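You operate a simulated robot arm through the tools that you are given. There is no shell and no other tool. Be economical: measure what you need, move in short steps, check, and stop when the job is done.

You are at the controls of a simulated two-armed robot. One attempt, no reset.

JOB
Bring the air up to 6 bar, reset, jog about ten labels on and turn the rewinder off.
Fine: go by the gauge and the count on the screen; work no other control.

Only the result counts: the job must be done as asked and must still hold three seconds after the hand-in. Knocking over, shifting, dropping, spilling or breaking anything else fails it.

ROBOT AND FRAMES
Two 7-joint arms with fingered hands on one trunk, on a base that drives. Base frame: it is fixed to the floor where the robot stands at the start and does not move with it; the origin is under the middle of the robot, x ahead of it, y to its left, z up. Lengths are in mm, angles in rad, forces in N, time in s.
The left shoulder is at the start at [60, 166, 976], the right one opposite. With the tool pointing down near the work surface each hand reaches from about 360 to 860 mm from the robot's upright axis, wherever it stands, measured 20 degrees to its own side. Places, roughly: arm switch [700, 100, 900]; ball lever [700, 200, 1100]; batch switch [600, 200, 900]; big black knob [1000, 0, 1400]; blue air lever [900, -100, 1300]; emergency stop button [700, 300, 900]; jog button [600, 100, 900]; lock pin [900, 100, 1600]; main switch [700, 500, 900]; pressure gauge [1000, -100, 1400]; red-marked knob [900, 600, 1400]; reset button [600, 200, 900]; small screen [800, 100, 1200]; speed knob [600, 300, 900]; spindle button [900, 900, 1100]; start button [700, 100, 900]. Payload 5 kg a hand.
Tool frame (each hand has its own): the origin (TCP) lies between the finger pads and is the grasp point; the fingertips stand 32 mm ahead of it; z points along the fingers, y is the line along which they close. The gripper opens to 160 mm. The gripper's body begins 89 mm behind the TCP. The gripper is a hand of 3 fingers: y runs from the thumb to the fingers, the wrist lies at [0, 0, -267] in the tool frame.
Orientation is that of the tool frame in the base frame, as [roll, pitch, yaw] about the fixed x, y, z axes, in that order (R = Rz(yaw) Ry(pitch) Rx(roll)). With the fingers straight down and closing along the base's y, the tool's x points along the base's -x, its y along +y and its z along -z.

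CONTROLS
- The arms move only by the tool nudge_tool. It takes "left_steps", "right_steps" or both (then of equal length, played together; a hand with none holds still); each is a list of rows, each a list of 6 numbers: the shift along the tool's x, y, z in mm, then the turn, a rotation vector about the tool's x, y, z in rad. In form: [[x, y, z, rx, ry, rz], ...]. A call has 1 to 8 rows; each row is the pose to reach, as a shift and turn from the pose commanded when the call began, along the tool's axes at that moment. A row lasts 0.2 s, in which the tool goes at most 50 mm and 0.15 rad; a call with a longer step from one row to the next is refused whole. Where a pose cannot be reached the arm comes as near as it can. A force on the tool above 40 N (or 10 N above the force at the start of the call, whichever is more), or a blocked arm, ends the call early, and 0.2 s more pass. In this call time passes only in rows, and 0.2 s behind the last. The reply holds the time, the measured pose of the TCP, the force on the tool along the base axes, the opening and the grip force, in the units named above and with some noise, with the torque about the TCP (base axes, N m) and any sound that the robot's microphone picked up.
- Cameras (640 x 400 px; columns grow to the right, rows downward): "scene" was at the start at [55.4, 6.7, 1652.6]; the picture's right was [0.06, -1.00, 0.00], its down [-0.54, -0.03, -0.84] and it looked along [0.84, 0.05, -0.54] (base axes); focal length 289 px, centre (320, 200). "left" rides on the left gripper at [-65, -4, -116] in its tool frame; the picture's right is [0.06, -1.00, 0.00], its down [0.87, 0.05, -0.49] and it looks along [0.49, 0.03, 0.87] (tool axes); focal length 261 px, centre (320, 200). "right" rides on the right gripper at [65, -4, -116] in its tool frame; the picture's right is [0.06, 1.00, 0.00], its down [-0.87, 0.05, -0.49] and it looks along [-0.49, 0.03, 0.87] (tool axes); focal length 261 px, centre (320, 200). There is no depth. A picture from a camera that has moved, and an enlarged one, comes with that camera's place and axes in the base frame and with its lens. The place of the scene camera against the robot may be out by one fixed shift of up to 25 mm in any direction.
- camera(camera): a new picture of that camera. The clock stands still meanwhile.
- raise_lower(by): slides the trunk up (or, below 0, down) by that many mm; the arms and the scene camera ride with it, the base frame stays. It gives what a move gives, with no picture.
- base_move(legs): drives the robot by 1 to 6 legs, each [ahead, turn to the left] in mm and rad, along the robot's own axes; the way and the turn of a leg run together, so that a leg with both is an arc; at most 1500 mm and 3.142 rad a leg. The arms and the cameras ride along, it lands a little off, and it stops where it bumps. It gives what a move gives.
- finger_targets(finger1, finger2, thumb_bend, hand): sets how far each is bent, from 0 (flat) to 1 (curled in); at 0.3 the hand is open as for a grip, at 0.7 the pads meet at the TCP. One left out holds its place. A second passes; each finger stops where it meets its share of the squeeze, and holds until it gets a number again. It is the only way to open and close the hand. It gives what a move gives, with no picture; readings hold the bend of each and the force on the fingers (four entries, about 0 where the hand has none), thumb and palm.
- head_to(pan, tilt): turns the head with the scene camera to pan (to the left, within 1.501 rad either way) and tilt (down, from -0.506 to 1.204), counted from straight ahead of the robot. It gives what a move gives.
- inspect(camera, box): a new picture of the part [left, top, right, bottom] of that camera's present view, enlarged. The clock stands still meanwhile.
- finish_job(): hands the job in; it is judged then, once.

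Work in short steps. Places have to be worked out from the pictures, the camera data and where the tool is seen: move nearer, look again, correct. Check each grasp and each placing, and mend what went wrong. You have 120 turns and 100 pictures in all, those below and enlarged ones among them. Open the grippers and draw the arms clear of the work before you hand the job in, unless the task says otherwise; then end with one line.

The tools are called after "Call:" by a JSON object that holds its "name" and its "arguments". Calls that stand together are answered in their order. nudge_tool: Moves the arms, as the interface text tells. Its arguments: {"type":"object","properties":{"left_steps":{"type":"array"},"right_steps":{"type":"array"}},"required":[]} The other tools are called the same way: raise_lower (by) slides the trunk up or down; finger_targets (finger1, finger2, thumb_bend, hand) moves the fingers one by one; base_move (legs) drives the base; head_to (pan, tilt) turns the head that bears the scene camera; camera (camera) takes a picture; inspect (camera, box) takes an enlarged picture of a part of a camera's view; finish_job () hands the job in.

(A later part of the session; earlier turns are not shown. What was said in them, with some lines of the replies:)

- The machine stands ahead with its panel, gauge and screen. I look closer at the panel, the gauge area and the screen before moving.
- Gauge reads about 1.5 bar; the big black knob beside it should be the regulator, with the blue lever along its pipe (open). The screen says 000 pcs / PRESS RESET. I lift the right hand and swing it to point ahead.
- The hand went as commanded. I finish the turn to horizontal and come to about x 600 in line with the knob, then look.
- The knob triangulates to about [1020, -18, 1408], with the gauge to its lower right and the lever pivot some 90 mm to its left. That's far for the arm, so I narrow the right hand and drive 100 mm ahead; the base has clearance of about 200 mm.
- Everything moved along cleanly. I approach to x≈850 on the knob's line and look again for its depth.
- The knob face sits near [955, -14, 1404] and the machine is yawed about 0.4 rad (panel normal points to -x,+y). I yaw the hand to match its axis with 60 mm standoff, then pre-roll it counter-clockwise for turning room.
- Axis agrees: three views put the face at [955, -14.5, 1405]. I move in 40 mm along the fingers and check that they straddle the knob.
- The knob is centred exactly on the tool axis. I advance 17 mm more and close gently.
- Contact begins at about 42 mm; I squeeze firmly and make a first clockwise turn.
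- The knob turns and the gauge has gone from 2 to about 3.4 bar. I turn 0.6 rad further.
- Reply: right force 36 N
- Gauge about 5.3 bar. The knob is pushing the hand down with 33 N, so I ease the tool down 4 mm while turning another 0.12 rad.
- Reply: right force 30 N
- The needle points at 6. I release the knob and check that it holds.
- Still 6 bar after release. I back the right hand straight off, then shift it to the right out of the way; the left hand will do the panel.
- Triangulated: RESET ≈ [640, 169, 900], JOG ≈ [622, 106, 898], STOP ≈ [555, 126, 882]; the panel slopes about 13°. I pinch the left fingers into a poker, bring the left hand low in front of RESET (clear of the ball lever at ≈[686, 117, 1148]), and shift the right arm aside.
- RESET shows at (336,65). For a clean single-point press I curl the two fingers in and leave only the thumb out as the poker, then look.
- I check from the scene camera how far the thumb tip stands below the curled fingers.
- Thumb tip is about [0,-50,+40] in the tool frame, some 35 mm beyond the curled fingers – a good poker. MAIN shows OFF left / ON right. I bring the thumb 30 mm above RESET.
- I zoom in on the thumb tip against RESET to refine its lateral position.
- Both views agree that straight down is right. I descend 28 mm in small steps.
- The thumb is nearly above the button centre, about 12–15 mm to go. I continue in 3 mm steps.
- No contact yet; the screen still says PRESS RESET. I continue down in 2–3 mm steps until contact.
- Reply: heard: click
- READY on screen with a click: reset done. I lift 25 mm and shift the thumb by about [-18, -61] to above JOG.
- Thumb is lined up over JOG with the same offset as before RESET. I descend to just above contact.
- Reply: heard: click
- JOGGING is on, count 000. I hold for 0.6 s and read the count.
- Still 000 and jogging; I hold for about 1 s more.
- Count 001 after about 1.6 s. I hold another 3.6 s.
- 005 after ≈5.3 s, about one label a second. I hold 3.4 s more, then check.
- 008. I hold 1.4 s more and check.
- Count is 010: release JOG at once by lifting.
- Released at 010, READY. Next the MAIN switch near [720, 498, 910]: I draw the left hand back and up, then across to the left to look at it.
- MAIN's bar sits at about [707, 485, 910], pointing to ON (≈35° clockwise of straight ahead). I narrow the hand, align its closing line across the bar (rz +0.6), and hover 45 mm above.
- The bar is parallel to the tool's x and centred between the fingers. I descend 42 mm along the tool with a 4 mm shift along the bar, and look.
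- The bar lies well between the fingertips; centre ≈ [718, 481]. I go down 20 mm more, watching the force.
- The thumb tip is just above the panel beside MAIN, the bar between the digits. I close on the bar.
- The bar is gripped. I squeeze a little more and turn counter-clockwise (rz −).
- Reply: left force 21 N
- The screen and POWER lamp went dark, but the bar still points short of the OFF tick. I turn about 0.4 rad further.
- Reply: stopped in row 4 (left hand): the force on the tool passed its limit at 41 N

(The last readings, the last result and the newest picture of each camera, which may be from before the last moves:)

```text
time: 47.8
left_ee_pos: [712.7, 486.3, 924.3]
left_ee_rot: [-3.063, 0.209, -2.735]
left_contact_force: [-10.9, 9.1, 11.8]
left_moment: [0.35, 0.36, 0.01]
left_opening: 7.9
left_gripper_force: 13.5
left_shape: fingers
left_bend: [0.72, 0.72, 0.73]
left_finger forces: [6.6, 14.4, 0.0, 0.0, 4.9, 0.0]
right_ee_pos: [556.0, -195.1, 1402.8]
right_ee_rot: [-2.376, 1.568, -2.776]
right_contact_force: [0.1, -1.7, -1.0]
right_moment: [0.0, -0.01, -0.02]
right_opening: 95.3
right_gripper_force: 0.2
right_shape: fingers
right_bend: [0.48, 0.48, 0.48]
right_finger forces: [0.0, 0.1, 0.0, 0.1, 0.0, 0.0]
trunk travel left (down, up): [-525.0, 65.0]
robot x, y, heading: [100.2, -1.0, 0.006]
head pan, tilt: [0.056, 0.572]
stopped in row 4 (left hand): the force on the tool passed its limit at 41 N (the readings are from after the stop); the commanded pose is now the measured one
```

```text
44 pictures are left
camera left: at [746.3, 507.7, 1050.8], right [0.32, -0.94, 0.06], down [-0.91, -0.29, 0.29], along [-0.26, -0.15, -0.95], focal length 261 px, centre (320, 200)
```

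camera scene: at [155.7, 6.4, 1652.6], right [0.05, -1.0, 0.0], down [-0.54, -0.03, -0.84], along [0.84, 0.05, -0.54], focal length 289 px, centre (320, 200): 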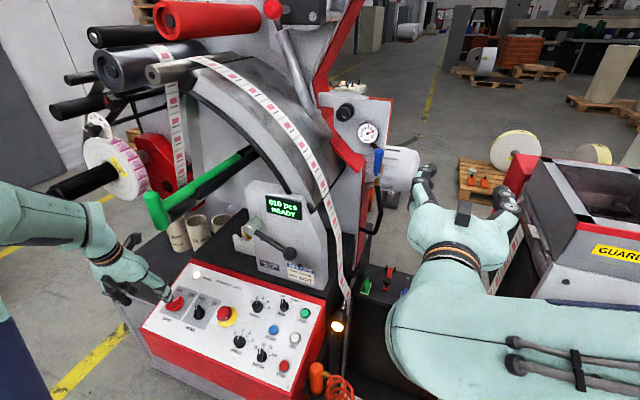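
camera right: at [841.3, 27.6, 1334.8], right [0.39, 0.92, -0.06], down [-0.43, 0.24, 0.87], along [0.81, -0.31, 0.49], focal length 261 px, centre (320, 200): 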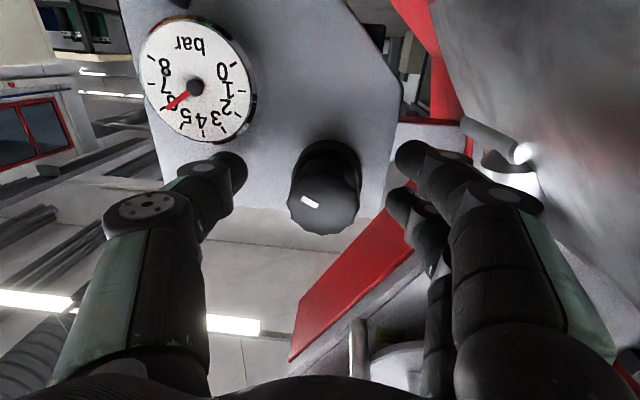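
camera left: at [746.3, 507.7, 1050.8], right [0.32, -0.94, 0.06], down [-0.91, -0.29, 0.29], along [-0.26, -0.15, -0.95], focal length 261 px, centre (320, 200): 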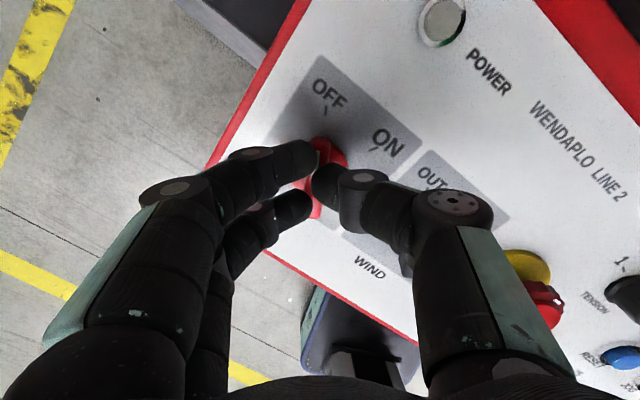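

It hit the end stop with the bar pointing to the OFF tick. I open the fingers and look.

Call:
{"name": "finger_targets", "arguments": {"hand": "left", "thumb_bend": 0.57, "finger1": 0.57, "finger2": 0.57}}

Call:
{"name": "camera", "arguments": {"camera": "left"}}

```text
time: 48.8
left_ee_pos: [713.1, 482.6, 923.9]
left_ee_rot: [-3.061, 0.207, -2.739]
left_contact_force: [-3.3, 0.1, 14.1]
left_moment: [0.16, 0.35, 0.01]
left_opening: 62.6
left_gripper_force: 7.4
left_shape: fingers
left_bend: [0.56, 0.73, 0.56]
left_finger forces: [0.0, 14.5, 0.0, 0.0, 0.1, 0.1]
right_ee_pos: [555.6, -195.6, 1402.4]
right_ee_rot: [-3.093, 1.569, 2.789]
right_contact_force: [0.0, 0.2, -0.7]
right_moment: [-0.01, -0.03, 0.01]
right_opening: 95.1
right_gripper_force: 0.0
right_shape: fingers
right_bend: [0.48, 0.48, 0.48]
right_finger forces: [0.0, 0.0, 0.0, 0.0, 0.0, 0.0]
trunk travel left (down, up): [-525.0, 65.0]
robot x, y, heading: [100.8, -0.7, -0.002]
head pan, tilt: [0.056, 0.572]
```

```text
43 pictures are left
camera left: at [748.4, 503.7, 1050.7], right [0.32, -0.95, 0.07], down [-0.91, -0.29, 0.3], along [-0.26, -0.15, -0.95], focal length 261 px, centre (320, 200)
```

left: 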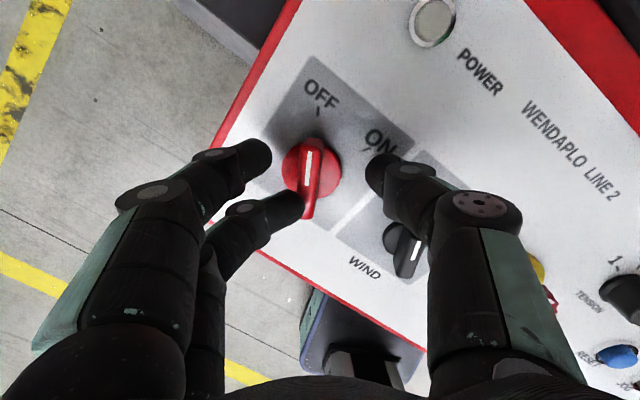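

The switch points at OFF. Finger 2 is hung up on the knob's base with an upward force, so I lift slowly and straight.

Call:
{"name": "nudge_tool", "arguments": {"left_steps": [[0, 0, -4, 0, 0, 0], [0, 0, -8, 0, 0, 0]]}}

Call:
{"name": "camera", "arguments": {"camera": "left"}}

```text
time: 49.4
left_ee_pos: [711.6, 482.6, 931.4]
left_ee_rot: [-3.061, 0.206, -2.738]
left_contact_force: [0.1, 0.2, 0.0]
left_moment: [0.01, 0.02, 0.02]
left_opening: 62.4
left_gripper_force: 0.1
left_shape: fingers
left_bend: [0.56, 0.56, 0.56]
left_finger forces: [0.0, 0.0, 0.0, 0.0, 0.0, 0.0]
right_ee_pos: [556.3, -196.6, 1402.3]
right_ee_rot: [-2.703, 1.569, -3.105]
right_contact_force: [0.2, 0.1, 0.4]
right_moment: [0.0, 0.02, -0.01]
right_opening: 95.2
right_gripper_force: 0.0
right_shape: fingers
right_bend: [0.48, 0.48, 0.48]
right_finger forces: [0.0, 0.1, 0.0, 0.1, 0.0, 0.1]
trunk travel left (down, up): [-525.0, 65.0]
robot x, y, heading: [102.3, -1.4, 0.002]
head pan, tilt: [0.056, 0.572]
```

```text
42 pictures are left
camera left: at [747.5, 504.7, 1057.1], right [0.32, -0.95, 0.07], down [-0.91, -0.29, 0.3], along [-0.26, -0.16, -0.95], focal length 261 px, centre (320, 200)
```

left: 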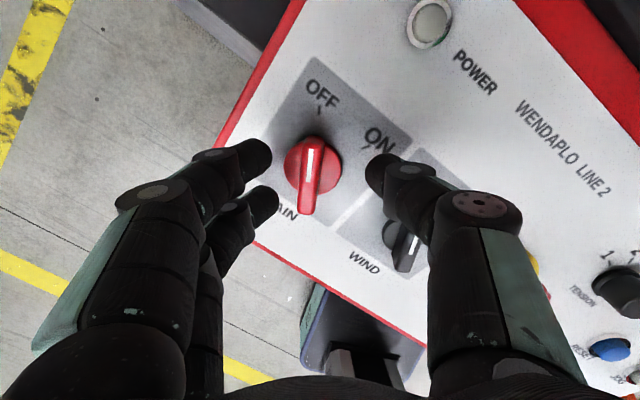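

The fingers are free. I lift the left hand straight off and draw it back.

Call:
{"name": "nudge_tool", "arguments": {"left_steps": [[0, 0, -30, 0, 0, 0], [0, 0, -75, 0, 0, 0], [0, 0, -110, 0, 0, 0], [30, 0, -140, 0, 0, 0], [70, 0, -160, 0, 0, 0], [110, 0, -170, 0, 0, 0], [150, 0, -180, 0, 0, 0]]}}

Call:
{"name": "camera", "arguments": {"camera": "scene"}}

Call:
{"name": "inspect", "arguments": {"camera": "scene", "box": [150, 230, 330, 370]}}

Call:
{"name": "inspect", "arguments": {"camera": "scene", "box": [350, 110, 410, 150]}}

```text
time: 51.0
left_ee_pos: [535.0, 424.0, 1075.0]
left_ee_rot: [-3.06, 0.206, -2.736]
left_contact_force: [-0.5, 0.2, 0.1]
left_moment: [-0.04, -0.01, -0.03]
left_opening: 62.7
left_gripper_force: 0.1
left_shape: fingers
left_bend: [0.56, 0.56, 0.56]
left_finger forces: [0.0, 0.0, 0.1, 0.0, 0.0, 0.0]
right_ee_pos: [556.8, -194.9, 1402.3]
right_ee_rot: [-2.403, 1.569, -2.803]
right_contact_force: [0.4, -0.4, 0.0]
right_moment: [0.0, 0.0, 0.0]
right_opening: 95.0
right_gripper_force: 0.1
right_shape: fingers
right_bend: [0.48, 0.48, 0.48]
right_finger forces: [0.0, 0.0, 0.0, 0.1, 0.1, 0.1]
trunk travel left (down, up): [-525.0, 65.0]
robot x, y, heading: [98.5, 0.3, 0.003]
head pan, tilt: [0.056, 0.572]
```

```text
41 pictures are left
camera scene: at [154.3, 7.3, 1652.6], right [0.06, -1.0, 0.0], down [-0.54, -0.03, -0.84], along [0.84, 0.05, -0.54], focal length 289 px, centre (320, 200)
```

scene: 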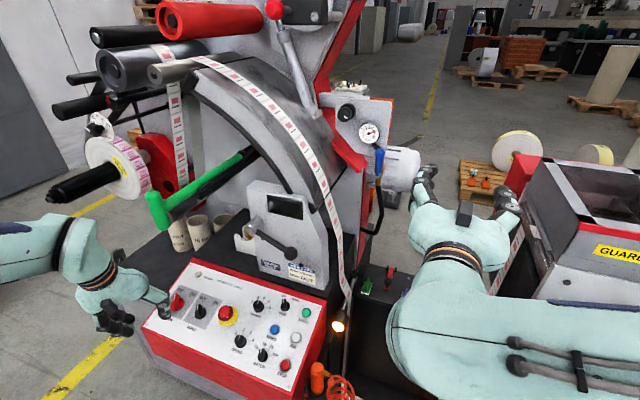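

```text
2.86 times, centred on (240, 300) of scene
camera zoom: at [154.3, 7.3, 1652.6], right [0.06, -1.0, 0.0], down [-0.54, -0.03, -0.84], along [0.84, 0.05, -0.54], focal length 825 px, centre (549, -86)
```

zoom: 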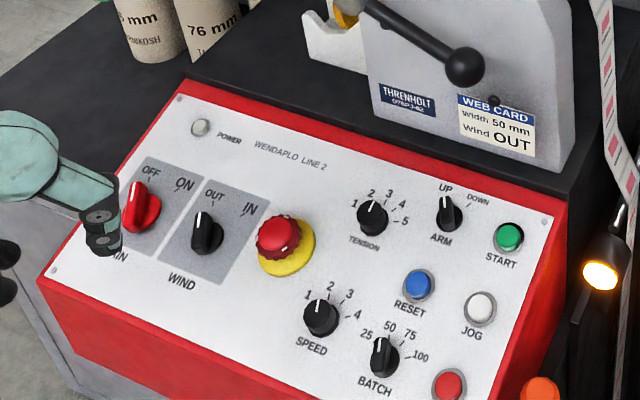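

```text
10.00 times, centred on (380, 130) of scene
camera zoom: at [154.3, 7.3, 1652.6], right [0.06, -1.0, 0.0], down [-0.54, -0.03, -0.84], along [0.84, 0.05, -0.54], focal length 2889 px, centre (-280, 900)
```

zoom: 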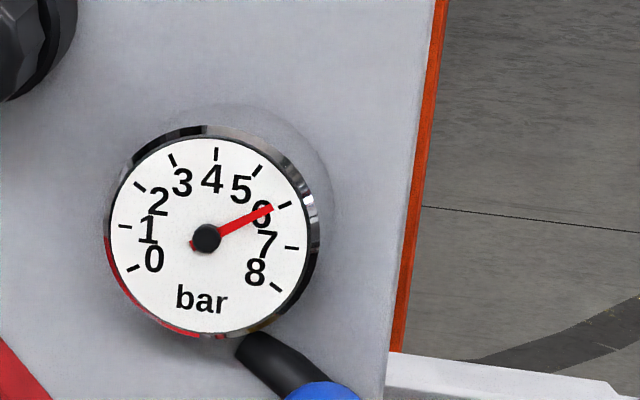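

MAIN is at OFF, lamp and screen dark, gauge at 6 bar, other controls unchanged. I draw the left hand further clear and open both grippers.

Call:
{"name": "nudge_tool", "arguments": {"left_steps": [[30, 0, -30, 0, 0, 0], [60, 0, -60, 0, 0, 0], [80, 0, -90, 0, 0, 0]], "right_steps": [[0, 0, -30, 0, 0, 0], [0, 0, -60, 0, 0, 0], [0, 0, -90, 0, 0, 0]]}}

Call:
{"name": "finger_targets", "arguments": {"hand": "left", "thumb_bend": 0.3, "finger1": 0.3, "finger2": 0.3}}

Call:
{"name": "finger_targets", "arguments": {"hand": "right", "thumb_bend": 0.3, "finger1": 0.3, "finger2": 0.3}}

Call:
{"name": "camera", "arguments": {"camera": "scene"}}

```text
time: 51.8
left_ee_pos: [443.5, 389.2, 1144.8]
left_ee_rot: [-3.059, 0.209, -2.738]
left_contact_force: [-0.6, -0.4, -0.2]
left_moment: [0.0, 0.0, -0.02]
left_opening: 62.4
left_gripper_force: 0.0
left_shape: fingers
left_bend: [0.56, 0.56, 0.56]
left_finger forces: [0.0, 0.0, 0.0, 0.1, 0.1, 0.0]
right_ee_pos: [472.7, -158.9, 1401.1]
right_ee_rot: [-2.805, 1.569, 3.077]
right_contact_force: [-0.6, -0.2, -0.2]
right_moment: [0.0, -0.02, 0.05]
right_opening: 95.2
right_gripper_force: 0.0
right_shape: fingers
right_bend: [0.48, 0.48, 0.48]
right_finger forces: [0.0, 0.0, 0.0, 0.0, 0.1, 0.1]
trunk travel left (down, up): [-525.0, 65.0]
robot x, y, heading: [103.7, 4.8, 0.002]
head pan, tilt: [0.056, 0.572]
```

```text
time: 52.8
left_ee_pos: [447.3, 390.4, 1143.3]
left_ee_rot: [-3.061, 0.205, -2.736]
left_contact_force: [-0.1, 0.0, 0.7]
left_moment: [-0.04, 0.01, -0.02]
left_opening: 167.4
left_gripper_force: 0.1
left_shape: fingers
left_bend: [0.3, 0.3, 0.3]
left_finger forces: [0.0, 0.0, 0.1, 0.0, 0.0, 0.0]
right_ee_pos: [474.9, -158.8, 1400.7]
right_ee_rot: [-2.715, 1.57, -3.117]
right_contact_force: [0.3, -0.5, -1.0]
right_moment: [0.02, 0.0, -0.03]
right_opening: 95.3
right_gripper_force: 0.1
right_shape: fingers
right_bend: [0.48, 0.48, 0.48]
right_finger forces: [0.1, 0.1, 0.1, 0.0, 0.0, 0.0]
trunk travel left (down, up): [-525.0, 65.0]
robot x, y, heading: [99.1, 1.7, 0.002]
head pan, tilt: [0.056, 0.572]
```

```text
time: 53.8
left_ee_pos: [447.2, 389.6, 1143.9]
left_ee_rot: [-3.061, 0.206, -2.737]
left_contact_force: [-0.5, 0.2, -0.1]
left_moment: [0.0, 0.02, 0.01]
left_opening: 167.7
left_gripper_force: 0.1
left_shape: fingers
left_bend: [0.3, 0.3, 0.3]
left_finger forces: [0.1, 0.0, 0.1, 0.0, 0.0, 0.1]
right_ee_pos: [475.7, -158.0, 1400.9]
right_ee_rot: [-2.691, 1.568, -3.092]
right_contact_force: [-1.2, 0.2, 0.0]
right_moment: [-0.01, 0.02, -0.01]
right_opening: 167.6
right_gripper_force: 0.0
right_shape: fingers
right_bend: [0.3, 0.3, 0.3]
right_finger forces: [0.0, 0.1, 0.1, 0.1, 0.0, 0.0]
trunk travel left (down, up): [-525.0, 65.0]
robot x, y, heading: [102.0, 2.1, 0.005]
head pan, tilt: [0.056, 0.572]
```

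```text
38 pictures are left
camera scene: at [155.5, 6.9, 1652.6], right [0.06, -1.0, 0.0], down [-0.54, -0.03, -0.84], along [0.84, 0.05, -0.54], focal length 289 px, centre (320, 200)
```

scene: 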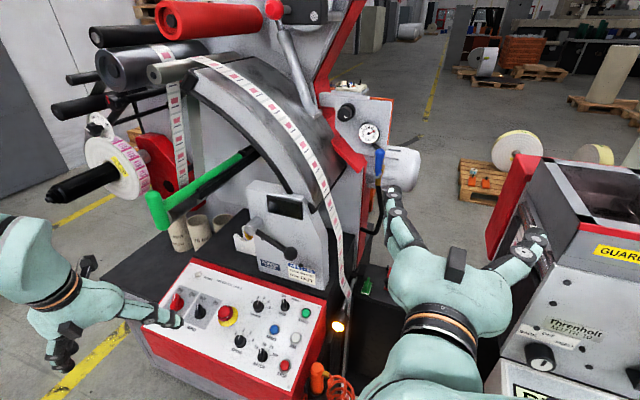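

Both hands are open and clear, and everything stands as asked. I hand the job in.

Call:
{"name": "finish_job", "arguments": {}}

```text
The job is handed in.
```

The job is done and handed in: the air is at 6 bar by the gauge, the rewinder was reset and jogged to 010 on the screen, and the main switch is at OFF.
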